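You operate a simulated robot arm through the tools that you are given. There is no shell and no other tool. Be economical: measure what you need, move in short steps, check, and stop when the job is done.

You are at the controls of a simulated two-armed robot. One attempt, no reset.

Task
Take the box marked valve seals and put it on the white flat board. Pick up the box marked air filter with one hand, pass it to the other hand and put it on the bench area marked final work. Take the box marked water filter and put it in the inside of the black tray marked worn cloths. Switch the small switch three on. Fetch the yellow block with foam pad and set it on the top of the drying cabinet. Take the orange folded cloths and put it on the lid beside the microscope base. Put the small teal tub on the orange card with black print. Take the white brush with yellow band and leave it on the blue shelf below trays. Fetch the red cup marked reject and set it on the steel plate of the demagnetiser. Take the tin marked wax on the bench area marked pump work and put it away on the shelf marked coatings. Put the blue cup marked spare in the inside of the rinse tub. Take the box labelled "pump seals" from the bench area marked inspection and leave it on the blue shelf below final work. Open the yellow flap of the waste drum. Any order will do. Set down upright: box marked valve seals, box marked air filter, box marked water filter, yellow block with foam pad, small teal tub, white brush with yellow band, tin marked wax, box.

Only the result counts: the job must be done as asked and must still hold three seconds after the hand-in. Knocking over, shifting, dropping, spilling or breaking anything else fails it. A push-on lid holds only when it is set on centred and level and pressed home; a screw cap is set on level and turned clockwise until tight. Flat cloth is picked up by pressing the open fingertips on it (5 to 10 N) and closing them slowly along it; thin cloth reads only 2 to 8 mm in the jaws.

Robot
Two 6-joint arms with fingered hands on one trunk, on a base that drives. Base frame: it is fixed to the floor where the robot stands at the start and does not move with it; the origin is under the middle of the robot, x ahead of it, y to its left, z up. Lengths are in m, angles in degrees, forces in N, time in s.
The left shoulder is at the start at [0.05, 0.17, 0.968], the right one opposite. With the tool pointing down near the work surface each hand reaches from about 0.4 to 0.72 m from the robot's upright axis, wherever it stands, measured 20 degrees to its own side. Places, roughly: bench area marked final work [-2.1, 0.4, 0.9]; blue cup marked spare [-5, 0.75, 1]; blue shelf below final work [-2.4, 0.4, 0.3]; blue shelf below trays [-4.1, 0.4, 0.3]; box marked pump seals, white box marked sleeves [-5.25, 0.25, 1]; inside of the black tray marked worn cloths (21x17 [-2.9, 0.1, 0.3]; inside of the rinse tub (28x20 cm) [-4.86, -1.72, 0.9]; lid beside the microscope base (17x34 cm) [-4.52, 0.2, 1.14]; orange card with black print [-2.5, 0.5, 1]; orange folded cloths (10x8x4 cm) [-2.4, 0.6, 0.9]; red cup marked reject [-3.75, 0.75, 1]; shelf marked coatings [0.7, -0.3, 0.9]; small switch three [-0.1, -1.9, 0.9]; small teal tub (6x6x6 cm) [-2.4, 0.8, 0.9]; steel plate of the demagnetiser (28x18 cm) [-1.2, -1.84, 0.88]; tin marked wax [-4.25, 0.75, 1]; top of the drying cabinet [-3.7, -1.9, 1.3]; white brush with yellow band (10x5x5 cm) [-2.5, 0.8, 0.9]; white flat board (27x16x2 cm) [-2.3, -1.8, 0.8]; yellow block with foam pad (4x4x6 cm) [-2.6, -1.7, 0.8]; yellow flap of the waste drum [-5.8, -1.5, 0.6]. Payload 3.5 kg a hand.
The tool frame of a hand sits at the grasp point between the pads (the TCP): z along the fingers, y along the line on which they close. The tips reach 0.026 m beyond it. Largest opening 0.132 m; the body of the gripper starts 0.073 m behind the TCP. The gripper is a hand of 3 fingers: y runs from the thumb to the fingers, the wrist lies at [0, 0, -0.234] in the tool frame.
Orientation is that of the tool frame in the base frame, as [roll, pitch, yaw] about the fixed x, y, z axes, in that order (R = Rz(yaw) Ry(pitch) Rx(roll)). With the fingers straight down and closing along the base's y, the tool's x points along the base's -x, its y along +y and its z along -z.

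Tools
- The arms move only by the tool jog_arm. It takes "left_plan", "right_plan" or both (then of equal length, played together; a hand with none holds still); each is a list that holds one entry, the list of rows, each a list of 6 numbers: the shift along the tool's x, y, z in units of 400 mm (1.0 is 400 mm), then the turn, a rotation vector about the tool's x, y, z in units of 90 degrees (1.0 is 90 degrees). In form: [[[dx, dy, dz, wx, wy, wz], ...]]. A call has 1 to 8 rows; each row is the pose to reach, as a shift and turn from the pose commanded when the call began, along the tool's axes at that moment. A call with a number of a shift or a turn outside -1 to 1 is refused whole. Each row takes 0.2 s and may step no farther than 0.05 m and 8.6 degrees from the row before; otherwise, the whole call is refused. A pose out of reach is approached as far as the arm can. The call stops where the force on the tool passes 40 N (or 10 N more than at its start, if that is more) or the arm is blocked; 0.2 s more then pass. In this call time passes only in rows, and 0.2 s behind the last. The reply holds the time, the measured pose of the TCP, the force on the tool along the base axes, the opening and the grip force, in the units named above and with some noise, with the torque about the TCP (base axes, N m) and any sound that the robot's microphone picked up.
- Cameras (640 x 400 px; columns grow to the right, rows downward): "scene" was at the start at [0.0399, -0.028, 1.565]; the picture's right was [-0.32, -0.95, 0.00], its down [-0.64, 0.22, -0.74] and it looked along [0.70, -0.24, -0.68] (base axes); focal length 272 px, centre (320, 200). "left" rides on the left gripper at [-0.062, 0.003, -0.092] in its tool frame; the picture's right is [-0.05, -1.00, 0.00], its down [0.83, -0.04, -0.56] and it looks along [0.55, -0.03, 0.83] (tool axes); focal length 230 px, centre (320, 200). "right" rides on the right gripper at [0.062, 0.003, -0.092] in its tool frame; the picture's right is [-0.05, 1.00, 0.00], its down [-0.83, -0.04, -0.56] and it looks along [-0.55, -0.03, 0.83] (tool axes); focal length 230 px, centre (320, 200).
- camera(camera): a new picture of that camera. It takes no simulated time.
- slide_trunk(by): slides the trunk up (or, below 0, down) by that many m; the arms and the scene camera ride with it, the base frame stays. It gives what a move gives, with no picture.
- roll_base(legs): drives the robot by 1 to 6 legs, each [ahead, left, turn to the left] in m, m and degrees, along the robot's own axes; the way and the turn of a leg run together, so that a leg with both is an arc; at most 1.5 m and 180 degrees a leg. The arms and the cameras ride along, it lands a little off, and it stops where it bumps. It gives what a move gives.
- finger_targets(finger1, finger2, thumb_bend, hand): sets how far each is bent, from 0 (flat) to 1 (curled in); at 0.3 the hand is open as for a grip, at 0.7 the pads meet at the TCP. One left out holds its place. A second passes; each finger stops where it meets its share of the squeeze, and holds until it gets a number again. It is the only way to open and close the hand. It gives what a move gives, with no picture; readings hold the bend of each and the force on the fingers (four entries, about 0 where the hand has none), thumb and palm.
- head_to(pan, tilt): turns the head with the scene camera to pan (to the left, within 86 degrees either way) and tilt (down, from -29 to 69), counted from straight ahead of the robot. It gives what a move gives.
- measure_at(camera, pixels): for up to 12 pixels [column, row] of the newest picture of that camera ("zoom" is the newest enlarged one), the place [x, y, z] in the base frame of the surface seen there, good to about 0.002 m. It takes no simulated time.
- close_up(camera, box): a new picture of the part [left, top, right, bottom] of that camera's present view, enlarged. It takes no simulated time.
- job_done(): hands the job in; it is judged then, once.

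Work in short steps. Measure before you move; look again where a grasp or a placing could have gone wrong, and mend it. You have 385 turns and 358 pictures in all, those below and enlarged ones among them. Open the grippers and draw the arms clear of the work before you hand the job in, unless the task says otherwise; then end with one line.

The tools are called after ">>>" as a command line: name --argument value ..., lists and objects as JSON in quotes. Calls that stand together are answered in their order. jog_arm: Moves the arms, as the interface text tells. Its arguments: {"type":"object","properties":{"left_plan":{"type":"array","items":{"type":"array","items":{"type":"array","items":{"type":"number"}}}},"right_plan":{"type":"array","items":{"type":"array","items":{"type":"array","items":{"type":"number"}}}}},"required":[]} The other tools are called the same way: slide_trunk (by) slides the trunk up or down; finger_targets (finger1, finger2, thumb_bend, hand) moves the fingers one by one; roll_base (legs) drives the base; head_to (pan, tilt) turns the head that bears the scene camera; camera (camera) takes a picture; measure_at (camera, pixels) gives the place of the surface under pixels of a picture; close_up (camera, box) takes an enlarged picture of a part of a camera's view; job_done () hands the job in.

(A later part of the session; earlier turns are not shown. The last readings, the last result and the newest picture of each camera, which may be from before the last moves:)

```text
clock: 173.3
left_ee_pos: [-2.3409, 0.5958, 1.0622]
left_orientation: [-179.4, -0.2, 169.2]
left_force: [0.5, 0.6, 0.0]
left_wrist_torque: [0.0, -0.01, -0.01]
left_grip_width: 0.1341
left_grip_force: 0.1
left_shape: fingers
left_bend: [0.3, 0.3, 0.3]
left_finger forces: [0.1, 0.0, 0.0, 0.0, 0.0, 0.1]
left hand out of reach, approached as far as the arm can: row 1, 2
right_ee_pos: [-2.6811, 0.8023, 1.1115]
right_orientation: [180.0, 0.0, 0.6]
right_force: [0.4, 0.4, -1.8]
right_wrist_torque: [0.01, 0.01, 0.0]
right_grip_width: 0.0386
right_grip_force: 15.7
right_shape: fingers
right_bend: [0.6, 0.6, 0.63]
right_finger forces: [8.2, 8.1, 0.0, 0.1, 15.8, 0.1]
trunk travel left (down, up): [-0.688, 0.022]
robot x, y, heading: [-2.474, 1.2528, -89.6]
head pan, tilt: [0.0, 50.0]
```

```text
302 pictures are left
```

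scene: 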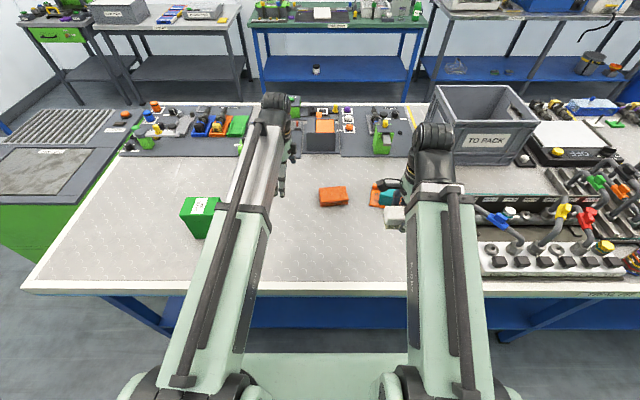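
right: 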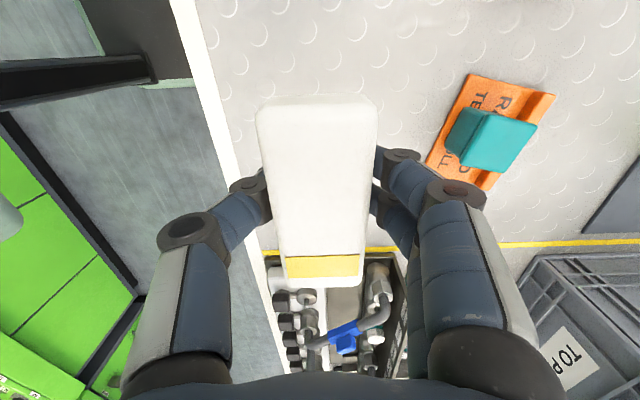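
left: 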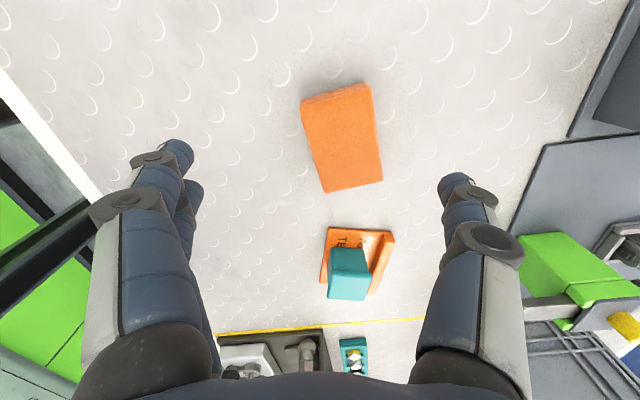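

The wrist is at its turn limit; 12° misalignment is acceptable (0.099 < 0.134). Ease the turn back, centre and descend.

>>> jog_arm --left_plan '[[[0.02, -0.028, 0.05, 0, 0, 0.05], [0.04, -0.056, 0.1, 0, 0, 0.06], [0.04, -0.056, 0.18, 0, 0, 0.06]]]'

>>> camera --camera "left"

```text
clock: 174.1
left_ee_pos: [-2.3613, 0.5761, 0.9919]
left_orientation: [-179.4, -0.2, 163.7]
left_force: [0.1, -1.1, -0.3]
left_wrist_torque: [-0.04, -0.01, 0.01]
left_grip_width: 0.1344
left_grip_force: 0.2
left_shape: fingers
left_bend: [0.3, 0.3, 0.3]
left_finger forces: [0.1, 0.1, 0.1, 0.0, 0.0, 0.0]
right_ee_pos: [-2.6808, 0.8013, 1.1101]
right_orientation: [-180.0, -0.2, 0.6]
right_force: [-1.2, 0.9, -0.6]
right_wrist_torque: [-0.02, -0.02, 0.02]
right_grip_width: 0.0386
right_grip_force: 16.3
right_shape: fingers
right_bend: [0.6, 0.6, 0.63]
right_finger forces: [8.3, 8.0, 0.1, 0.0, 15.8, 0.0]
trunk travel left (down, up): [-0.688, 0.022]
robot x, y, heading: [-2.4748, 1.2491, -89.7]
head pan, tilt: [0.0, 50.0]
```

```text
301 pictures are left
```

left: 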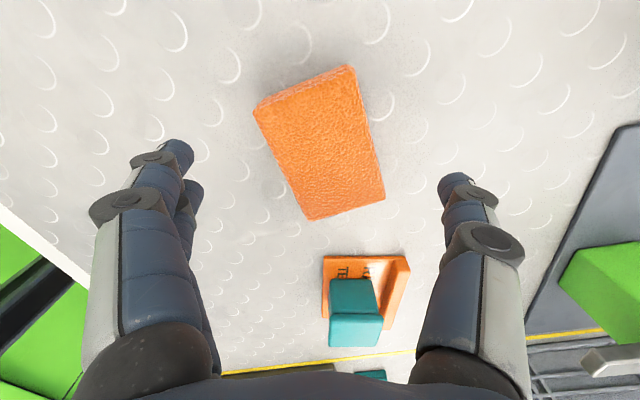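

>>> measure_at --camera "left" --pixels '[[320, 142], [258, 112], [347, 72], [380, 195], [313, 213]]'

```text
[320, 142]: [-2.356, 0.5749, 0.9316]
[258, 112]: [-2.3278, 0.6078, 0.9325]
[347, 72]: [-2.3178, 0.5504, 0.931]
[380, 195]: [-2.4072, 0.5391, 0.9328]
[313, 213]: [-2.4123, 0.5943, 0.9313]
```

Centred. Descend and grip the cloths.

>>> jog_arm --left_plan '[[[0, 0, 0.08, 0, 0, 0], [0.01, 0.005, 0.157, 0, 0, 0]]]'

>>> finger_targets --hand "left" --finger1 0.7 --finger2 0.7 --thumb_bend 0.7

>>> jog_arm --left_plan '[[[0, 0, -0.1, 0, 0, 0], [0, 0, -0.2, 0, 0, 0], [0, 0, -0.3, 0, 0, 0]]]'

>>> camera --camera "left"

```text
clock: 174.7
left_ee_pos: [-2.3649, 0.5801, 0.9296]
left_orientation: [-179.5, -0.2, 163.7]
left_force: [-0.6, -0.1, -0.3]
left_wrist_torque: [0.02, 0.03, 0.02]
left_grip_width: 0.1342
left_grip_force: 0.1
left_shape: fingers
left_bend: [0.3, 0.3, 0.3]
left_finger forces: [0.0, 0.0, 0.0, 0.0, 0.1, 0.0]
right_ee_pos: [-2.6816, 0.8011, 1.1111]
right_orientation: [-179.8, -0.1, 0.6]
right_force: [0.2, -0.2, -0.5]
right_wrist_torque: [0.01, -0.01, 0.0]
right_grip_width: 0.0386
right_grip_force: 16.0
right_shape: fingers
right_bend: [0.6, 0.6, 0.63]
right_finger forces: [8.2, 8.1, 0.0, 0.1, 15.8, 0.0]
trunk travel left (down, up): [-0.688, 0.022]
robot x, y, heading: [-2.4703, 1.2522, -89.6]
head pan, tilt: [0.0, 50.0]
```

```text
clock: 175.7
left_ee_pos: [-2.3648, 0.5821, 0.9315]
left_orientation: [-179.2, -0.2, 163.9]
left_force: [0.5, -0.7, 23.5]
left_wrist_torque: [1.07, -0.37, -0.07]
left_grip_width: 0.067
left_grip_force: 27.6
left_shape: fingers
left_bend: [0.47, 0.52, 0.62]
left_finger forces: [18.4, 18.9, 0.1, 0.0, 16.9, 0.0]
right_ee_pos: [-2.682, 0.8029, 1.1109]
right_orientation: [-180.0, -0.1, 0.6]
right_force: [-0.2, 0.3, -0.7]
right_wrist_torque: [0.0, -0.01, -0.02]
right_grip_width: 0.0387
right_grip_force: 16.3
right_shape: fingers
right_bend: [0.6, 0.6, 0.63]
right_finger forces: [8.2, 8.1, 0.0, 0.0, 15.9, 0.0]
trunk travel left (down, up): [-0.688, 0.022]
robot x, y, heading: [-2.4795, 1.2505, -89.3]
head pan, tilt: [0.0, 50.0]
```

```text
clock: 176.5
left_ee_pos: [-2.3644, 0.5827, 1.0513]
left_orientation: [-179.3, -0.2, 163.7]
left_force: [0.5, -0.7, 2.0]
left_wrist_torque: [0.07, -0.04, -0.05]
left_grip_width: 0.0662
left_grip_force: 17.2
left_shape: fingers
left_bend: [0.47, 0.51, 0.62]
left_finger forces: [8.9, 7.8, 0.1, 0.0, 17.2, 0.0]
right_ee_pos: [-2.6817, 0.8026, 1.1108]
right_orientation: [-179.9, -0.1, 0.6]
right_force: [1.0, 0.2, -1.7]
right_wrist_torque: [-0.04, -0.02, 0.0]
right_grip_width: 0.0387
right_grip_force: 16.4
right_shape: fingers
right_bend: [0.6, 0.6, 0.63]
right_finger forces: [8.2, 8.1, 0.0, 0.1, 15.7, 0.1]
trunk travel left (down, up): [-0.688, 0.022]
robot x, y, heading: [-2.4754, 1.252, -89.6]
head pan, tilt: [0.0, 50.0]
```

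```text
300 pictures are left
```

left: 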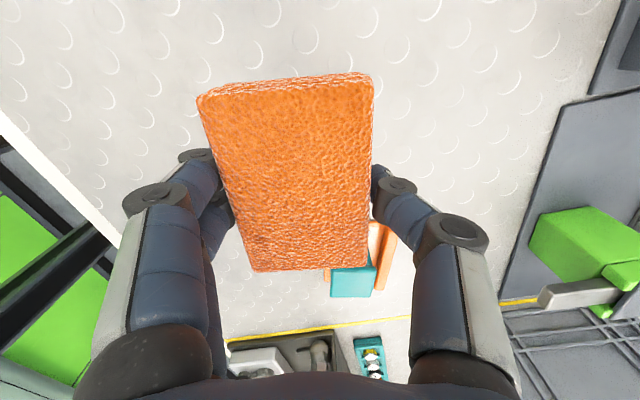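

Cloths held. Back off and strafe west along the north aisle to the "trays" section, then look at the shelf below.

>>> roll_base --legs '[[-0.35, 0, 0], [0, -1.4, 0]]'

>>> camera --camera "scene"

```text
clock: 185.3
left_ee_pos: [-3.7778, 0.9438, 1.0492]
left_orientation: [-179.4, -0.2, 162.2]
left_force: [-0.2, -0.3, -1.0]
left_wrist_torque: [-0.01, -0.01, 0.02]
left_grip_width: 0.0644
left_grip_force: 17.1
left_shape: fingers
left_bend: [0.47, 0.51, 0.62]
left_finger forces: [7.4, 9.6, 0.0, 0.0, 16.9, 0.1]
right_ee_pos: [-4.0894, 1.1726, 1.1115]
right_orientation: [-179.9, -0.1, -1.0]
right_force: [-0.2, 0.2, -0.2]
right_wrist_torque: [-0.02, -0.01, -0.01]
right_grip_width: 0.0389
right_grip_force: 15.8
right_shape: fingers
right_bend: [0.6, 0.6, 0.63]
right_finger forces: [8.2, 8.0, 0.1, 0.1, 15.8, 0.0]
trunk travel left (down, up): [-0.688, 0.022]
robot x, y, heading: [-3.8723, 1.6124, -91.0]
head pan, tilt: [0.0, 50.0]
```

```text
299 pictures are left
```

scene: 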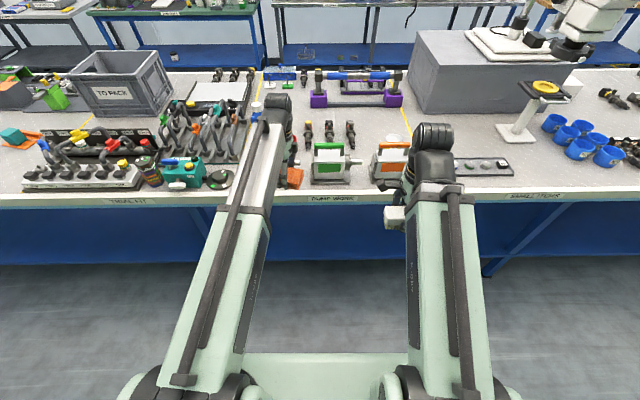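

Head down to see the shelf under the bench from here, after lowering the trunk.

>>> slide_trunk --by -0.4

>>> head_to --pan 0 --tilt 42

>>> camera --camera "scene"

```text
clock: 186.9
left_ee_pos: [-3.7796, 0.9421, 0.9289]
left_orientation: [-178.5, 0.0, 162.1]
left_force: [0.5, 5.5, 18.9]
left_wrist_torque: [-0.35, 0.05, -0.01]
left_grip_width: 0.0646
left_grip_force: 26.2
left_shape: fingers
left_bend: [0.47, 0.49, 0.65]
left_finger forces: [10.8, 12.1, 0.1, 0.0, 29.1, 0.0]
right_ee_pos: [-4.0887, 1.1727, 0.9828]
right_orientation: [180.0, -0.1, -1.0]
right_force: [-0.7, 0.6, 0.0]
right_wrist_torque: [0.06, 0.0, -0.04]
right_grip_width: 0.0386
right_grip_force: 16.3
right_shape: fingers
right_bend: [0.6, 0.6, 0.63]
right_finger forces: [8.2, 8.1, 0.0, 0.0, 15.8, 0.1]
trunk travel left (down, up): [-0.559, 0.151]
robot x, y, heading: [-3.8693, 1.6139, -91.4]
head pan, tilt: [0.0, 50.0]
stopped: the force on the tool passed its limit at 65 N (the readings are from after the stop); the commanded pose is now the measured one
```

```text
clock: 187.6
left_ee_pos: [-3.7781, 0.9417, 0.9285]
left_orientation: [-178.5, 0.0, 162.2]
left_force: [-0.4, 3.0, 21.5]
left_wrist_torque: [-0.57, 0.13, 0.0]
left_grip_width: 0.0642
left_grip_force: 26.8
left_shape: fingers
left_bend: [0.47, 0.49, 0.65]
left_finger forces: [9.8, 11.2, 0.1, 0.0, 31.8, 0.0]
right_ee_pos: [-4.0894, 1.173, 0.9825]
right_orientation: [180.0, -0.1, -1.0]
right_force: [1.0, -0.3, -1.0]
right_wrist_torque: [-0.01, 0.02, -0.03]
right_grip_width: 0.0392
right_grip_force: 15.9
right_shape: fingers
right_bend: [0.6, 0.6, 0.63]
right_finger forces: [8.2, 8.0, 0.1, 0.0, 15.7, 0.0]
trunk travel left (down, up): [-0.559, 0.151]
robot x, y, heading: [-3.8746, 1.613, -90.7]
head pan, tilt: [0.0, 42.0]
```

```text
298 pictures are left
```

scene: 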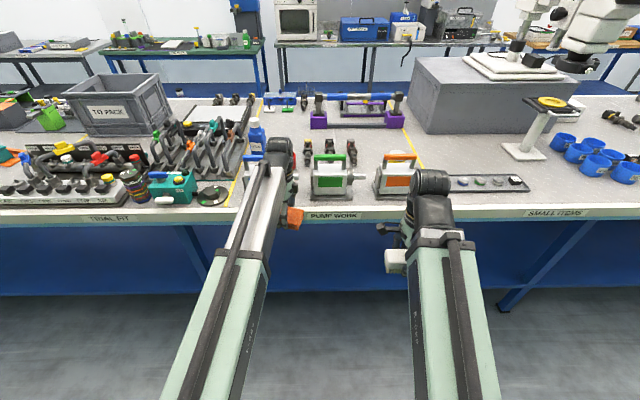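

My mistake: the left hand met the bench edge. Raise, back off and check the cloths.

>>> slide_trunk --by 0.1

>>> roll_base --legs '[[-0.1, 0, 0]]'

>>> camera --camera "left"

>>> camera --camera "scene"

```text
clock: 188.9
left_ee_pos: [-3.7785, 0.9402, 1.0278]
left_orientation: [-178.7, 0.0, 162.3]
left_force: [-0.6, 0.9, -0.7]
left_wrist_torque: [0.06, 0.0, 0.0]
left_grip_width: 0.0646
left_grip_force: 17.1
left_shape: fingers
left_bend: [0.47, 0.5, 0.63]
left_finger forces: [8.2, 9.0, 0.0, 0.0, 17.2, 0.0]
right_ee_pos: [-4.0892, 1.1714, 1.0818]
right_orientation: [-179.9, -0.1, -0.9]
right_force: [-0.1, 0.4, -1.7]
right_wrist_torque: [0.0, -0.02, 0.02]
right_grip_width: 0.0386
right_grip_force: 16.6
right_shape: fingers
right_bend: [0.6, 0.6, 0.63]
right_finger forces: [8.2, 8.1, 0.0, 0.0, 15.8, 0.0]
trunk travel left (down, up): [-0.659, 0.051]
robot x, y, heading: [-3.8711, 1.6127, -91.1]
head pan, tilt: [0.0, 42.0]
```

```text
clock: 190.1
left_ee_pos: [-3.7775, 1.0428, 1.0279]
left_orientation: [-178.5, -0.1, 162.0]
left_force: [0.9, -0.7, -0.2]
left_wrist_torque: [0.0, 0.0, -0.01]
left_grip_width: 0.0645
left_grip_force: 17.7
left_shape: fingers
left_bend: [0.47, 0.5, 0.63]
left_finger forces: [8.3, 9.0, 0.0, 0.1, 17.2, 0.0]
right_ee_pos: [-4.0878, 1.275, 1.0822]
right_orientation: [180.0, -0.1, -1.0]
right_force: [-0.2, 0.5, -1.5]
right_wrist_torque: [-0.03, -0.01, 0.01]
right_grip_width: 0.0386
right_grip_force: 16.4
right_shape: fingers
right_bend: [0.6, 0.6, 0.63]
right_finger forces: [8.3, 8.1, 0.1, 0.0, 15.8, 0.0]
trunk travel left (down, up): [-0.659, 0.051]
robot x, y, heading: [-3.8714, 1.7132, -91.3]
head pan, tilt: [0.0, 42.0]
```

```text
297 pictures are left
```

left: 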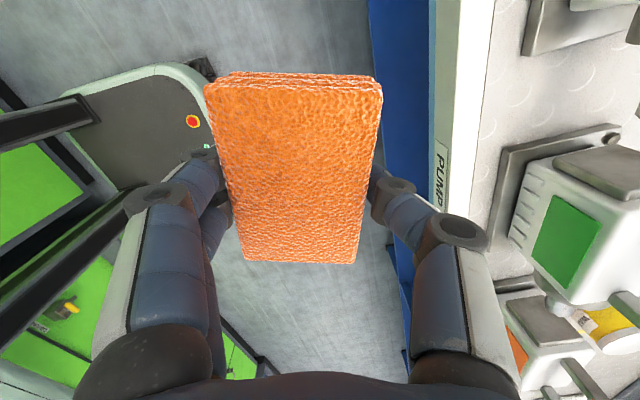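

```text
296 pictures are left
```

scene: 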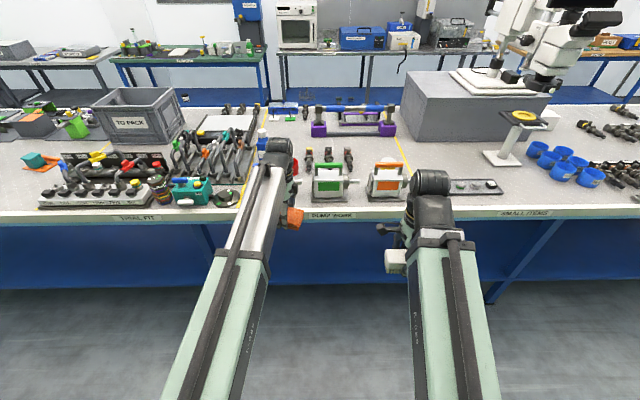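

Cloths intact, nothing disturbed. Now lower with the hands clear of the edge and view the shelf.

>>> slide_trunk --by -0.4

>>> camera --camera "scene"

```text
clock: 193.9
left_ee_pos: [-3.7771, 1.0414, 0.6271]
left_orientation: [-178.6, -0.1, 162.2]
left_force: [0.3, 0.1, -0.4]
left_wrist_torque: [-0.03, -0.01, 0.0]
left_grip_width: 0.0645
left_grip_force: 17.5
left_shape: fingers
left_bend: [0.47, 0.5, 0.63]
left_finger forces: [8.2, 8.9, 0.0, 0.0, 17.2, 0.1]
right_ee_pos: [-4.0865, 1.2708, 0.6826]
right_orientation: [-179.9, -0.1, -1.1]
right_force: [-0.1, -0.2, -0.8]
right_wrist_torque: [-0.02, 0.0, 0.01]
right_grip_width: 0.0387
right_grip_force: 16.1
right_shape: fingers
right_bend: [0.6, 0.6, 0.63]
right_finger forces: [8.4, 8.2, 0.0, 0.0, 15.8, 0.0]
trunk travel left (down, up): [-0.259, 0.451]
robot x, y, heading: [-3.8701, 1.7153, -91.1]
head pan, tilt: [0.0, 42.0]
```

```text
295 pictures are left
```

scene: 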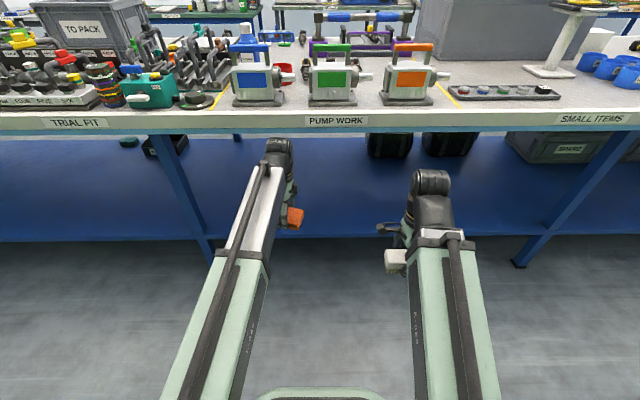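

The section between the legs x≈-4.94 and -3.32 is below "trays". Measure the shelf and its front edge here.

>>> measure_at --camera "scene" --pixels '[[345, 234], [345, 225], [345, 200], [345, 165], [390, 150], [447, 150], [345, 128], [520, 150], [205, 250], [288, 72], [518, 262], [500, 215]]'

>>> jog_arm --left_plan '[[[0.09, 0.06, 0, 0, 0, 0], [0.18, 0.12, 0, 0, 0, 0], [0.27, 0.18, 0, 0, 0, 0], [0.36, 0.24, 0, 0, 0, 0], [0.45, 0.3, 0, 0, 0, 0], [0.54, 0.36, 0, 0, 0, 0], [0.63, 0.42, 0, 0, 0, 0], [0.72, 0.48, 0, 0, 0, 0]]]'

```text
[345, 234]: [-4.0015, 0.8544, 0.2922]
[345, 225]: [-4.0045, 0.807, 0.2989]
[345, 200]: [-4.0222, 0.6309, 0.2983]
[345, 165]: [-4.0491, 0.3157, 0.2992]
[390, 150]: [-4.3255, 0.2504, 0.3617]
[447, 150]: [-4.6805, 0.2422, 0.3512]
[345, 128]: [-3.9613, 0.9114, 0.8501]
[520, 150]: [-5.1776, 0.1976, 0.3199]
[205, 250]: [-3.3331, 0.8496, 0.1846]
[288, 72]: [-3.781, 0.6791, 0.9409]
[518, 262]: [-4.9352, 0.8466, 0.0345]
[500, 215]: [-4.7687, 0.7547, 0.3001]
```

```text
clock: 195.7
left_ee_pos: [-3.8176, 1.2365, 0.6232]
left_orientation: [-178.4, -1.5, 157.7]
left_force: [-0.2, 0.7, -0.7]
left_wrist_torque: [0.02, 0.01, 0.04]
left_grip_width: 0.0644
left_grip_force: 17.1
left_shape: fingers
left_bend: [0.47, 0.5, 0.63]
left_finger forces: [8.2, 9.0, 0.1, 0.0, 17.3, 0.0]
left hand out of reach, approached as far as the arm can: row 2, 3, 4, 5, 6, 7, 8
right_ee_pos: [-4.0866, 1.2728, 0.6822]
right_orientation: [-179.9, -0.2, -1.0]
right_force: [-0.5, 0.5, -0.7]
right_wrist_torque: [-0.04, 0.01, 0.01]
right_grip_width: 0.0386
right_grip_force: 15.9
right_shape: fingers
right_bend: [0.6, 0.6, 0.63]
right_finger forces: [8.2, 8.2, 0.0, 0.0, 15.8, 0.1]
trunk travel left (down, up): [-0.259, 0.451]
robot x, y, heading: [-3.8706, 1.715, -91.1]
head pan, tilt: [0.0, 42.0]
```

I used the wrong sign; correct it: move the left hand out to the robot's left (+x) while turning the wrist back towards neutral.

>>> jog_arm --left_plan '[[[-0.099, 0.047, 0, 0, 0, 0.06], [-0.198, 0.094, 0, 0, 0, 0.12], [-0.296, 0.142, 0, 0, 0, 0.18], [-0.395, 0.189, 0, 0, 0, 0.24], [-0.494, 0.236, 0, 0, 0, 0.3], [-0.593, 0.284, 0, 0, 0, 0.36], [-0.69, 0.331, 0, 0, 0, 0.42], [-0.79, 0.378, 0, 0, 0, 0.48]]]'

```text
clock: 197.5
left_ee_pos: [-3.467, 1.2615, 0.6001]
left_orientation: [-177.7, 0.0, 114.4]
left_force: [-0.9, 1.0, -1.0]
left_wrist_torque: [0.05, -0.01, -0.01]
left_grip_width: 0.0644
left_grip_force: 17.1
left_shape: fingers
left_bend: [0.47, 0.5, 0.63]
left_finger forces: [8.2, 9.0, 0.0, 0.0, 17.1, 0.0]
left hand out of reach, approached as far as the arm can: row 3, 4
right_ee_pos: [-4.0873, 1.2724, 0.6821]
right_orientation: [-179.9, -0.1, -1.1]
right_force: [0.0, -0.4, -0.2]
right_wrist_torque: [0.01, 0.0, 0.01]
right_grip_width: 0.0388
right_grip_force: 16.1
right_shape: fingers
right_bend: [0.6, 0.6, 0.63]
right_finger forces: [8.3, 8.2, 0.1, 0.1, 15.8, 0.0]
trunk travel left (down, up): [-0.259, 0.451]
robot x, y, heading: [-3.8729, 1.7168, -90.9]
head pan, tilt: [0.0, 42.0]
```

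>>> jog_arm --left_plan '[[[0.04, 0.1, 0, 0, 0, 0.06], [0.08, 0.2, 0, 0, 0, 0.12], [0.12, 0.3, 0, 0, 0, 0.18], [0.16, 0.4, 0, 0, 0, 0.22], [0.203, 0.49, 0, 0, 0, 0.26]]]'

>>> slide_trunk --by -0.25

>>> camera --camera "scene"

```text
clock: 198.7
left_ee_pos: [-3.3223, 1.4145, 0.5883]
left_orientation: [-177.9, 0.9, 91.0]
left_force: [0.5, -0.1, -1.2]
left_wrist_torque: [-0.01, 0.0, -0.03]
left_grip_width: 0.0643
left_grip_force: 17.7
left_shape: fingers
left_bend: [0.47, 0.5, 0.63]
left_finger forces: [8.3, 9.0, 0.0, 0.0, 17.2, 0.1]
right_ee_pos: [-4.0874, 1.2719, 0.6816]
right_orientation: [-180.0, -0.2, -1.2]
right_force: [-0.7, 0.7, -1.7]
right_wrist_torque: [0.0, -0.01, -0.01]
right_grip_width: 0.0388
right_grip_force: 15.9
right_shape: fingers
right_bend: [0.6, 0.6, 0.63]
right_finger forces: [8.2, 8.1, 0.1, 0.0, 15.7, 0.0]
trunk travel left (down, up): [-0.259, 0.451]
robot x, y, heading: [-3.8649, 1.7176, -91.3]
head pan, tilt: [0.0, 42.0]
```

```text
clock: 201.3
left_ee_pos: [-3.3231, 1.416, 0.3401]
left_orientation: [-177.9, 0.9, 91.1]
left_force: [-0.1, -0.3, -0.3]
left_wrist_torque: [-0.02, -0.03, 0.0]
left_grip_width: 0.0646
left_grip_force: 17.3
left_shape: fingers
left_bend: [0.47, 0.5, 0.63]
left_finger forces: [8.2, 9.0, 0.0, 0.1, 17.2, 0.0]
right_ee_pos: [-4.0862, 1.2724, 0.4308]
right_orientation: [-179.9, -0.1, -0.9]
right_force: [0.2, 0.3, -1.1]
right_wrist_torque: [-0.01, 0.03, -0.02]
right_grip_width: 0.0385
right_grip_force: 16.2
right_shape: fingers
right_bend: [0.6, 0.6, 0.63]
right_finger forces: [8.3, 8.3, 0.0, 0.1, 15.6, 0.0]
trunk travel left (down, up): [-0.009, 0.701]
robot x, y, heading: [-3.8676, 1.7147, -91.1]
head pan, tilt: [0.0, 42.0]
```

```text
294 pictures are left
```

scene: 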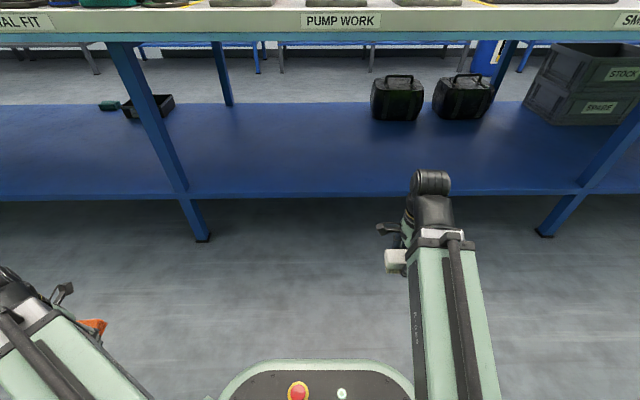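

Drive ahead 0.40, then reach forward under the bench top with the right hand.

>>> roll_base --legs '[[0.4, 0, 0]]'

>>> jog_arm --right_plan '[[[0, 0.1, 0, 0, 0, 0], [0, 0.2, 0, 0, 0, 0], [0, 0.31, 0, 0, 0, 0]]]'

>>> camera --camera "scene"

>>> camera --camera "right"

```text
clock: 203.8
left_ee_pos: [-3.331, 1.0133, 0.3376]
left_orientation: [-177.9, 0.9, 91.3]
left_force: [-0.8, -0.4, -0.4]
left_wrist_torque: [0.03, 0.01, 0.01]
left_grip_width: 0.0646
left_grip_force: 17.3
left_shape: fingers
left_bend: [0.47, 0.5, 0.63]
left_finger forces: [8.1, 9.0, 0.0, 0.1, 17.2, 0.0]
right_ee_pos: [-4.0935, 0.8702, 0.4316]
right_orientation: [-179.9, -0.2, -1.1]
right_force: [0.0, -0.5, -0.3]
right_wrist_torque: [0.02, -0.03, 0.0]
right_grip_width: 0.0385
right_grip_force: 15.8
right_shape: fingers
right_bend: [0.6, 0.6, 0.63]
right_finger forces: [8.3, 8.2, 0.0, 0.0, 15.8, 0.0]
trunk travel left (down, up): [-0.009, 0.701]
robot x, y, heading: [-3.8759, 1.315, -91.0]
head pan, tilt: [0.0, 42.0]
```

```text
clock: 204.6
left_ee_pos: [-3.3312, 1.0129, 0.3382]
left_orientation: [-178.0, 0.8, 91.2]
left_force: [-0.7, 0.1, 0.4]
left_wrist_torque: [0.0, -0.03, 0.0]
left_grip_width: 0.0644
left_grip_force: 17.3
left_shape: fingers
left_bend: [0.47, 0.5, 0.63]
left_finger forces: [8.2, 9.1, 0.0, 0.0, 17.2, 0.1]
right_ee_pos: [-4.0963, 0.7444, 0.4323]
right_orientation: [-179.9, -0.1, -1.0]
right_force: [-0.3, -0.3, -0.6]
right_wrist_torque: [-0.03, -0.02, 0.01]
right_grip_width: 0.0386
right_grip_force: 16.3
right_shape: fingers
right_bend: [0.6, 0.6, 0.63]
right_finger forces: [8.4, 8.2, 0.0, 0.1, 15.9, 0.0]
trunk travel left (down, up): [-0.009, 0.701]
robot x, y, heading: [-3.8775, 1.3155, -91.2]
head pan, tilt: [0.0, 42.0]
```

```text
293 pictures are left
```

scene: 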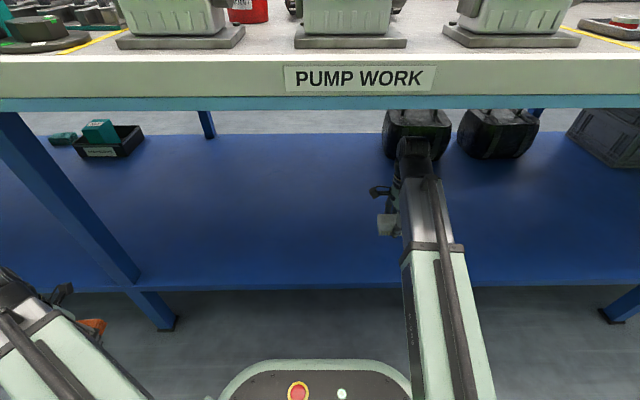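

```text
292 pictures are left
```

right: 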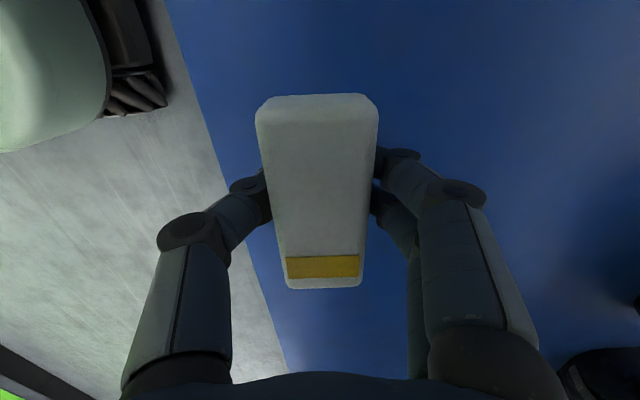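

Over the shelf. Lower to z≈0.341 in small rows.

>>> jog_arm --right_plan '[[[0, 0, 0.08, 0, 0, 0], [0, 0, 0.16, 0, 0, 0], [0, 0, 0.21, 0, 0, 0], [0, 0, 0.228, 0, 0, 0], [0, 0, 0.236, 0, 0, 0]]]'

```text
clock: 205.8
left_ee_pos: [-3.3322, 1.0129, 0.3398]
left_orientation: [-177.8, 0.9, 91.3]
left_force: [0.1, -0.3, -0.1]
left_wrist_torque: [-0.01, 0.0, -0.02]
left_grip_width: 0.0645
left_grip_force: 17.1
left_shape: fingers
left_bend: [0.47, 0.5, 0.63]
left_finger forces: [8.1, 9.0, 0.1, 0.0, 17.2, 0.0]
right_ee_pos: [-4.0964, 0.7462, 0.3376]
right_orientation: [-179.8, -0.1, -0.9]
right_force: [-0.5, 0.3, -1.6]
right_wrist_torque: [-0.01, -0.03, 0.01]
right_grip_width: 0.0383
right_grip_force: 15.6
right_shape: fingers
right_bend: [0.6, 0.6, 0.63]
right_finger forces: [8.4, 8.2, 0.0, 0.1, 15.8, 0.0]
trunk travel left (down, up): [-0.009, 0.701]
robot x, y, heading: [-3.8761, 1.3121, -91.0]
head pan, tilt: [0.0, 42.0]
```

No contact yet; creep down a few more millimetres.

>>> jog_arm --right_plan '[[[0, 0, 0.004, 0, 0, 0], [0, 0, 0.008, 0, 0, 0]]]'

```text
clock: 206.4
left_ee_pos: [-3.3304, 1.0127, 0.3373]
left_orientation: [-177.9, 0.9, 91.3]
left_force: [-0.1, -0.3, 0.3]
left_wrist_torque: [-0.01, 0.03, 0.03]
left_grip_width: 0.0645
left_grip_force: 17.2
left_shape: fingers
left_bend: [0.47, 0.5, 0.63]
left_finger forces: [8.2, 8.9, 0.0, 0.1, 17.2, 0.1]
right_ee_pos: [-4.0947, 0.7471, 0.3354]
right_orientation: [179.9, 0.0, -1.1]
right_force: [-1.4, 0.6, 14.4]
right_wrist_torque: [-0.16, -0.02, -0.03]
right_grip_width: 0.0383
right_grip_force: 17.0
right_shape: fingers
right_bend: [0.62, 0.62, 0.64]
right_finger forces: [8.9, 8.7, 0.0, 0.0, 16.1, 0.0]
trunk travel left (down, up): [-0.009, 0.701]
robot x, y, heading: [-3.8764, 1.3151, -91.1]
head pan, tilt: [0.0, 42.0]
```

Contact. Release, lift, and withdraw.

>>> finger_targets --hand "right" --finger1 0.36 --finger2 0.36 --thumb_bend 0.36

>>> jog_arm --right_plan '[[[0, 0, -0.1, 0, 0, 0], [0, 0, -0.2, 0, 0, 0], [0, -0.1, -0.25, 0, 0, 0], [0, -0.2, -0.25, 0, 0, 0], [0, -0.3, -0.25, 0, 0, 0]]]'

>>> roll_base --legs '[[-0.4, 0, 0]]'

>>> camera --camera "scene"

```text
clock: 207.4
left_ee_pos: [-3.3317, 1.0127, 0.3381]
left_orientation: [-177.9, 0.9, 91.1]
left_force: [0.0, -0.6, -0.2]
left_wrist_torque: [0.01, 0.02, -0.02]
left_grip_width: 0.0646
left_grip_force: 17.4
left_shape: fingers
left_bend: [0.47, 0.5, 0.63]
left_finger forces: [8.2, 9.0, 0.0, 0.0, 17.3, 0.1]
right_ee_pos: [-4.096, 0.7464, 0.3349]
right_orientation: [-179.8, -0.1, -1.0]
right_force: [0.8, -0.3, -0.5]
right_wrist_torque: [-0.03, -0.01, -0.02]
right_grip_width: 0.1142
right_grip_force: 0.0
right_shape: fingers
right_bend: [0.36, 0.36, 0.36]
right_finger forces: [0.1, 0.0, 0.0, 0.1, 0.0, 0.1]
trunk travel left (down, up): [-0.009, 0.701]
robot x, y, heading: [-3.878, 1.3133, -91.0]
head pan, tilt: [0.0, 42.0]
```

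```text
clock: 208.6
left_ee_pos: [-3.3309, 1.014, 0.3386]
left_orientation: [-177.9, 0.9, 91.2]
left_force: [-0.3, 0.0, 0.7]
left_wrist_torque: [-0.04, -0.02, 0.01]
left_grip_width: 0.0648
left_grip_force: 17.1
left_shape: fingers
left_bend: [0.47, 0.5, 0.63]
left_finger forces: [8.2, 9.1, 0.0, 0.1, 17.2, 0.0]
right_ee_pos: [-4.0906, 0.8677, 0.4319]
right_orientation: [-179.9, 0.0, -1.0]
right_force: [0.2, -0.3, 0.1]
right_wrist_torque: [0.01, 0.01, 0.02]
right_grip_width: 0.1144
right_grip_force: 0.0
right_shape: fingers
right_bend: [0.36, 0.36, 0.36]
right_finger forces: [0.1, 0.0, 0.0, 0.0, 0.0, 0.1]
trunk travel left (down, up): [-0.009, 0.701]
robot x, y, heading: [-3.8759, 1.3133, -91.0]
head pan, tilt: [0.0, 42.0]
```

```text
clock: 211.1
left_ee_pos: [-3.3232, 1.4142, 0.3384]
left_orientation: [-177.9, 0.9, 91.7]
left_force: [0.3, 0.7, 0.4]
left_wrist_torque: [-0.01, -0.01, -0.01]
left_grip_width: 0.0645
left_grip_force: 17.2
left_shape: fingers
left_bend: [0.47, 0.5, 0.63]
left_finger forces: [8.2, 8.9, 0.1, 0.1, 17.2, 0.1]
right_ee_pos: [-4.082, 1.2622, 0.4318]
right_orientation: [-179.9, -0.1, -0.5]
right_force: [0.3, -0.4, -0.7]
right_wrist_torque: [0.01, 0.0, 0.01]
right_grip_width: 0.1144
right_grip_force: 0.1
right_shape: fingers
right_bend: [0.36, 0.36, 0.36]
right_finger forces: [0.0, 0.0, 0.0, 0.0, 0.0, 0.0]
trunk travel left (down, up): [-0.009, 0.701]
robot x, y, heading: [-3.8708, 1.7071, -90.5]
head pan, tilt: [0.0, 42.0]
```

```text
291 pictures are left
```

scene: 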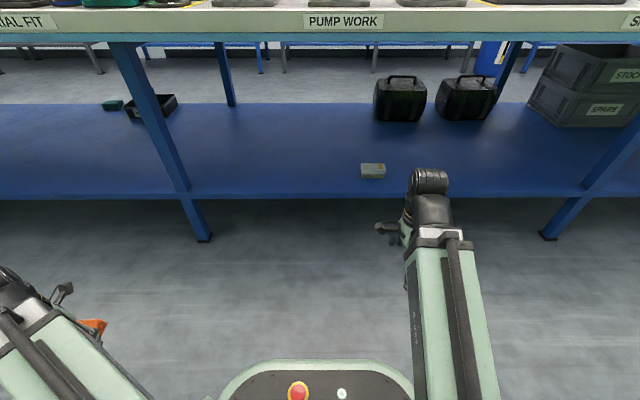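

Brush stands on the blue shelf. Raise the trunk and go to the blue cups.

>>> slide_trunk --by 0.4

>>> slide_trunk --by 0.28

>>> roll_base --legs '[[0, -0.95, 0.5]]'

>>> head_to --pan -5 --tilt 40

>>> camera --camera "scene"

```text
clock: 214.9
left_ee_pos: [-3.3231, 1.4145, 0.738]
left_orientation: [-177.9, 1.0, 91.7]
left_force: [0.1, -0.6, 0.0]
left_wrist_torque: [-0.01, -0.03, -0.02]
left_grip_width: 0.0646
left_grip_force: 17.4
left_shape: fingers
left_bend: [0.47, 0.5, 0.63]
left_finger forces: [8.3, 9.0, 0.0, 0.0, 17.1, 0.0]
right_ee_pos: [-4.0813, 1.2613, 0.8316]
right_orientation: [-179.9, -0.1, -0.5]
right_force: [0.4, 0.2, -0.2]
right_wrist_torque: [0.03, 0.0, 0.0]
right_grip_width: 0.1145
right_grip_force: 0.0
right_shape: fingers
right_bend: [0.36, 0.36, 0.36]
right_finger forces: [0.0, 0.1, 0.0, 0.0, 0.1, 0.0]
trunk travel left (down, up): [-0.409, 0.301]
robot x, y, heading: [-3.87, 1.7087, -90.5]
head pan, tilt: [0.0, 42.0]
```

```text
clock: 217.7
left_ee_pos: [-3.3229, 1.4143, 1.019]
left_orientation: [-178.0, 0.9, 91.7]
left_force: [0.3, -0.6, -0.1]
left_wrist_torque: [0.0, 0.01, -0.02]
left_grip_width: 0.0644
left_grip_force: 17.5
left_shape: fingers
left_bend: [0.47, 0.5, 0.63]
left_finger forces: [8.2, 9.0, 0.1, 0.1, 17.2, 0.0]
right_ee_pos: [-4.0823, 1.2618, 1.1121]
right_orientation: [-179.8, 0.0, -0.6]
right_force: [-0.3, -0.1, -0.7]
right_wrist_torque: [-0.03, -0.02, -0.05]
right_grip_width: 0.1146
right_grip_force: 0.0
right_shape: fingers
right_bend: [0.36, 0.36, 0.36]
right_finger forces: [0.0, 0.0, 0.0, 0.0, 0.0, 0.1]
trunk travel left (down, up): [-0.689, 0.021]
robot x, y, heading: [-3.8737, 1.7089, -90.6]
head pan, tilt: [0.0, 42.0]
```

```text
clock: 222.8
left_ee_pos: [-4.2772, 1.4258, 1.0176]
left_orientation: [-177.9, 0.8, 93.5]
left_force: [-0.5, -0.5, -0.5]
left_wrist_torque: [-0.02, 0.05, -0.01]
left_grip_width: 0.0647
left_grip_force: 17.1
left_shape: fingers
left_bend: [0.47, 0.5, 0.63]
left_finger forces: [8.2, 9.0, 0.0, 0.0, 17.2, 0.1]
right_ee_pos: [-5.0302, 1.2494, 1.1118]
right_orientation: [-180.0, -0.1, 1.3]
right_force: [0.0, 1.1, 1.3]
right_wrist_torque: [0.01, -0.03, -0.04]
right_grip_width: 0.1145
right_grip_force: 0.0
right_shape: fingers
right_bend: [0.36, 0.36, 0.36]
right_finger forces: [0.0, 0.1, 0.1, 0.0, 0.0, 0.0]
trunk travel left (down, up): [-0.689, 0.021]
robot x, y, heading: [-4.8338, 1.7058, -88.7]
head pan, tilt: [0.0, 42.0]
```

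```text
clock: 223.4
left_ee_pos: [-4.2755, 1.4268, 1.0198]
left_orientation: [-177.9, 0.9, 93.5]
left_force: [-0.9, 0.0, -0.1]
left_wrist_torque: [-0.01, 0.03, 0.02]
left_grip_width: 0.0645
left_grip_force: 17.1
left_shape: fingers
left_bend: [0.47, 0.5, 0.63]
left_finger forces: [8.2, 8.9, 0.0, 0.0, 17.2, 0.0]
right_ee_pos: [-5.0306, 1.249, 1.1131]
right_orientation: [-179.9, 0.0, 1.4]
right_force: [0.6, 0.0, 0.3]
right_wrist_torque: [0.0, -0.01, -0.02]
right_grip_width: 0.1143
right_grip_force: 0.1
right_shape: fingers
right_bend: [0.36, 0.36, 0.36]
right_finger forces: [0.0, 0.1, 0.1, 0.1, 0.0, 0.0]
trunk travel left (down, up): [-0.689, 0.021]
robot x, y, heading: [-4.8334, 1.7025, -88.8]
head pan, tilt: [-5.0, 40.0]
```

```text
290 pictures are left
```

scene: 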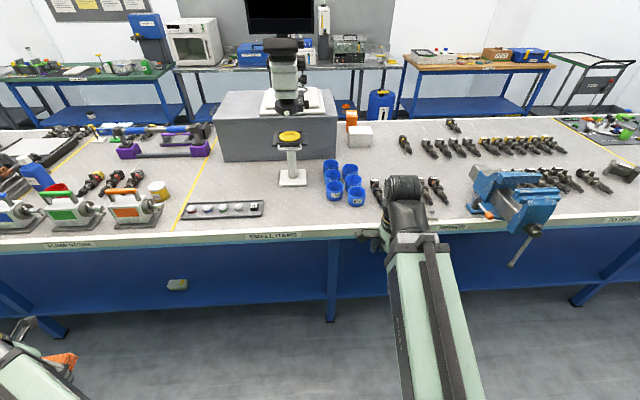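

Several blue cups; enlarge to read the labels, and look at the tin and the red cup.

>>> close_up --camera "scene" --box '[300, 140, 420, 215]'

>>> close_up --camera "scene" --box '[0, 140, 200, 260]'

>>> close_up --camera "scene" --box '[210, 70, 390, 190]'

```text
5.33 times, centred on (360, 178) of scene
```

zoom: 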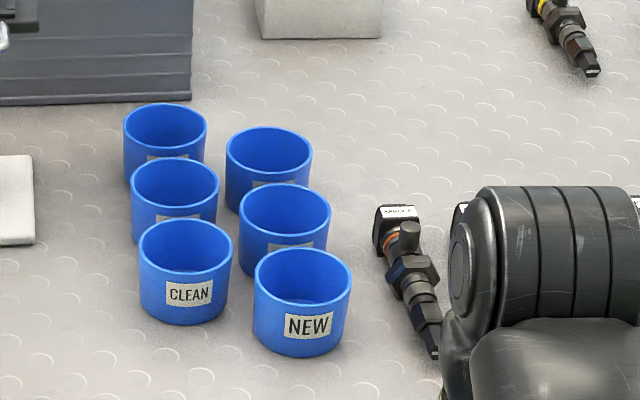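

```text
3.20 times, centred on (100, 200) of scene
```

zoom: 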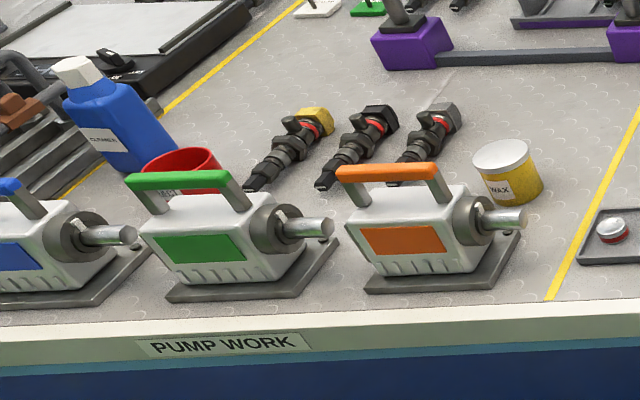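

```text
3.33 times, centred on (300, 130) of scene
```

zoom: 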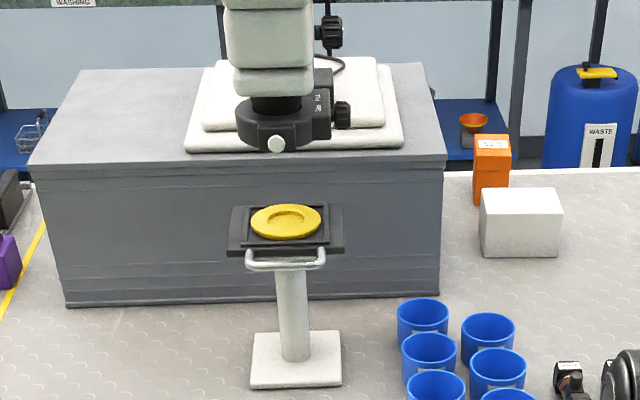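

The rear cups' labels are hidden. Measure cup rims and look closer from above.

>>> close_up --camera "scene" --box '[315, 155, 375, 210]'

>>> measure_at --camera "scene" --pixels '[[330, 168], [349, 172], [331, 179], [352, 184], [334, 192], [356, 196], [331, 162], [350, 166], [158, 185], [55, 187]]'

>>> roll_base --legs '[[0.3, 0, 0]]'

>>> head_to --pan -12 --tilt 50

>>> camera --camera "scene"

```text
7.27 times, centred on (345, 182) of scene
```

zoom: 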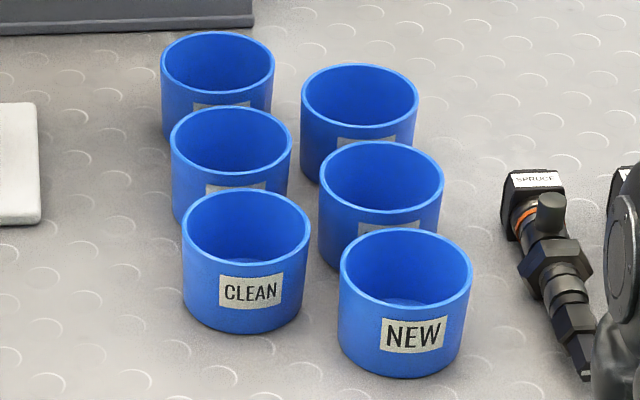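

```text
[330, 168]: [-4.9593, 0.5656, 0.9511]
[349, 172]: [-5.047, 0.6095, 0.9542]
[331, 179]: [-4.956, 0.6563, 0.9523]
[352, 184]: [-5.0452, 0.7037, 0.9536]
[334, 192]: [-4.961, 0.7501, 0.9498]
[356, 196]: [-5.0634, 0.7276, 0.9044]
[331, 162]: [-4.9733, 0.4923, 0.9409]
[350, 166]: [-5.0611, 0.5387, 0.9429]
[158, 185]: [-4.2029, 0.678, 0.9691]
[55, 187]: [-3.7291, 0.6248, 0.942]
```

```text
clock: 225.4
left_ee_pos: [-4.2684, 1.1372, 1.0189]
left_orientation: [-177.9, 0.8, 93.7]
left_force: [0.5, -0.3, -1.1]
left_wrist_torque: [0.03, -0.04, 0.0]
left_grip_width: 0.0646
left_grip_force: 17.4
left_shape: fingers
left_bend: [0.47, 0.5, 0.63]
left_finger forces: [8.2, 9.0, 0.0, 0.0, 17.3, 0.1]
right_ee_pos: [-5.0226, 0.9583, 1.112]
right_orientation: [-179.8, 0.0, 1.5]
right_force: [0.3, 0.3, 0.2]
right_wrist_torque: [0.05, 0.03, 0.02]
right_grip_width: 0.1146
right_grip_force: 0.0
right_shape: fingers
right_bend: [0.36, 0.36, 0.36]
right_finger forces: [0.1, 0.1, 0.1, 0.1, 0.0, 0.0]
trunk travel left (down, up): [-0.689, 0.021]
robot x, y, heading: [-4.8279, 1.414, -88.5]
head pan, tilt: [-5.0, 40.0]
```

```text
clock: 226.1
left_ee_pos: [-4.2687, 1.1382, 1.0181]
left_orientation: [-177.9, 0.9, 93.7]
left_force: [0.3, -0.3, -0.5]
left_wrist_torque: [0.01, -0.01, 0.03]
left_grip_width: 0.0647
left_grip_force: 16.9
left_shape: fingers
left_bend: [0.47, 0.5, 0.63]
left_finger forces: [8.3, 9.0, 0.1, 0.1, 17.2, 0.1]
right_ee_pos: [-5.0219, 0.9593, 1.1121]
right_orientation: [-179.9, -0.1, 1.4]
right_force: [0.5, 0.2, 0.5]
right_wrist_torque: [-0.03, 0.03, 0.03]
right_grip_width: 0.1148
right_grip_force: 0.1
right_shape: fingers
right_bend: [0.36, 0.36, 0.36]
right_finger forces: [0.0, 0.0, 0.1, 0.1, 0.0, 0.1]
trunk travel left (down, up): [-0.689, 0.021]
robot x, y, heading: [-4.8224, 1.4128, -88.8]
head pan, tilt: [-12.0, 50.0]
```

```text
285 pictures are left
```

scene: 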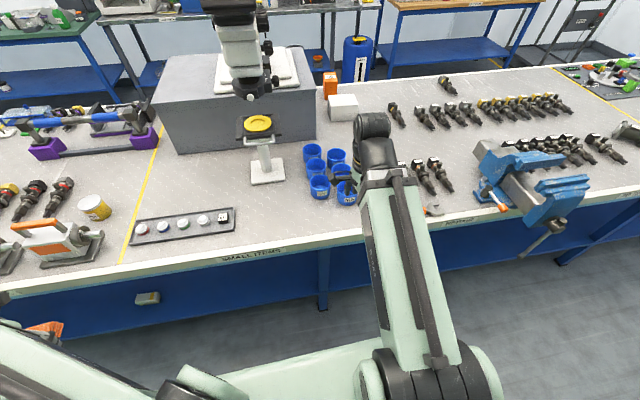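

>>> close_up --camera "scene" --box '[295, 138, 365, 208]'

```text
5.71 times, centred on (330, 173) of scene
```

zoom: 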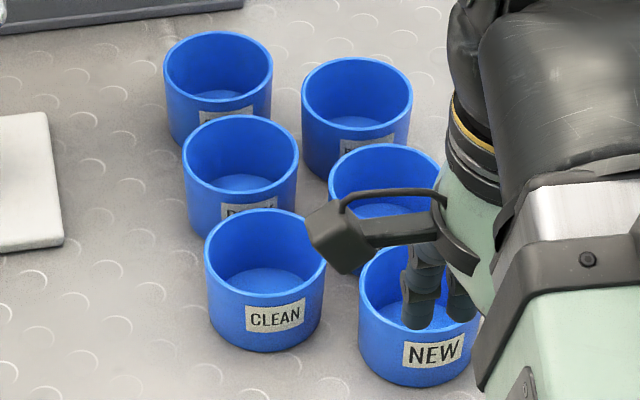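

Turn the right hand back to neutral so its camera faces the labels.

>>> jog_arm --right_plan '[[[0, 0, 0, 0, 0, -0.09], [0, 0, 0, 0, 0, -0.18], [0, 0, 0, 0, 0, -0.27], [0, 0, 0, 0, 0, -0.36], [0, 0, 0, 0, 0, -0.45], [0, 0, 0, 0, 0, -0.54], [0, 0, 0, 0, 0, -0.63], [0, 0, 0, 0, 0, -0.72]]]'

>>> jog_arm --right_plan '[[[0, 0, 0, 0, 0, -0.09], [0, 0, 0, 0, 0, -0.18], [0, 0, 0, 0, 0, -0.265]]]'

>>> camera --camera "right"

>>> close_up --camera "scene" --box '[295, 138, 365, 208]'

```text
clock: 227.9
left_ee_pos: [-4.2684, 1.1389, 1.0178]
left_orientation: [-177.9, 0.8, 93.6]
left_force: [0.5, -0.6, -0.2]
left_wrist_torque: [0.0, -0.03, 0.0]
left_grip_width: 0.0647
left_grip_force: 17.4
left_shape: fingers
left_bend: [0.47, 0.5, 0.63]
left_finger forces: [8.2, 8.9, 0.0, 0.0, 17.1, 0.1]
right_ee_pos: [-5.0219, 0.9586, 1.1115]
right_orientation: [180.0, -0.1, 66.6]
right_force: [0.8, -0.5, 1.2]
right_wrist_torque: [-0.04, -0.04, -0.01]
right_grip_width: 0.1143
right_grip_force: 0.1
right_shape: fingers
right_bend: [0.36, 0.36, 0.36]
right_finger forces: [0.1, 0.0, 0.0, 0.0, 0.1, 0.1]
trunk travel left (down, up): [-0.689, 0.021]
robot x, y, heading: [-4.8255, 1.4155, -88.2]
head pan, tilt: [-12.0, 50.0]
```

```text
clock: 228.7
left_ee_pos: [-4.2681, 1.1382, 1.0193]
left_orientation: [-177.9, 0.9, 93.7]
left_force: [-0.1, 0.1, -0.9]
left_wrist_torque: [0.02, 0.0, 0.01]
left_grip_width: 0.0642
left_grip_force: 17.5
left_shape: fingers
left_bend: [0.47, 0.5, 0.63]
left_finger forces: [8.2, 9.0, 0.1, 0.0, 17.2, 0.0]
right_ee_pos: [-5.0203, 0.9583, 1.1132]
right_orientation: [180.0, -0.1, 90.3]
right_force: [0.4, 0.8, 0.1]
right_wrist_torque: [0.0, 0.0, 0.0]
right_grip_width: 0.1146
right_grip_force: 0.0
right_shape: fingers
right_bend: [0.36, 0.36, 0.36]
right_finger forces: [0.1, 0.1, 0.0, 0.0, 0.1, 0.0]
trunk travel left (down, up): [-0.689, 0.021]
robot x, y, heading: [-4.8267, 1.4124, -88.6]
head pan, tilt: [-12.0, 50.0]
```

```text
283 pictures are left
```

right: 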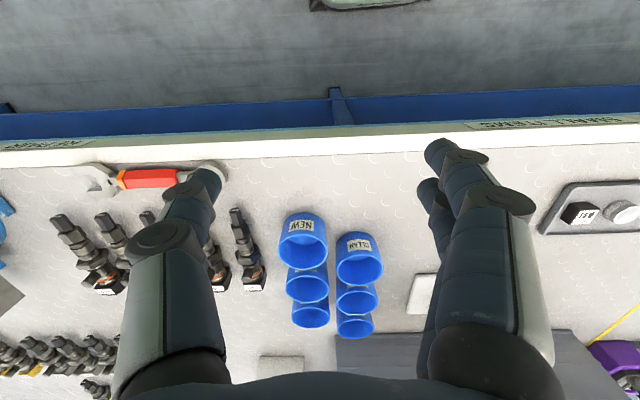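

```text
5.71 times, centred on (330, 173) of scene
```

zoom: 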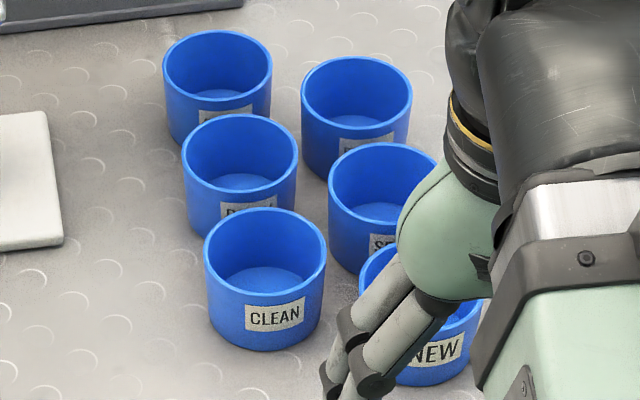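

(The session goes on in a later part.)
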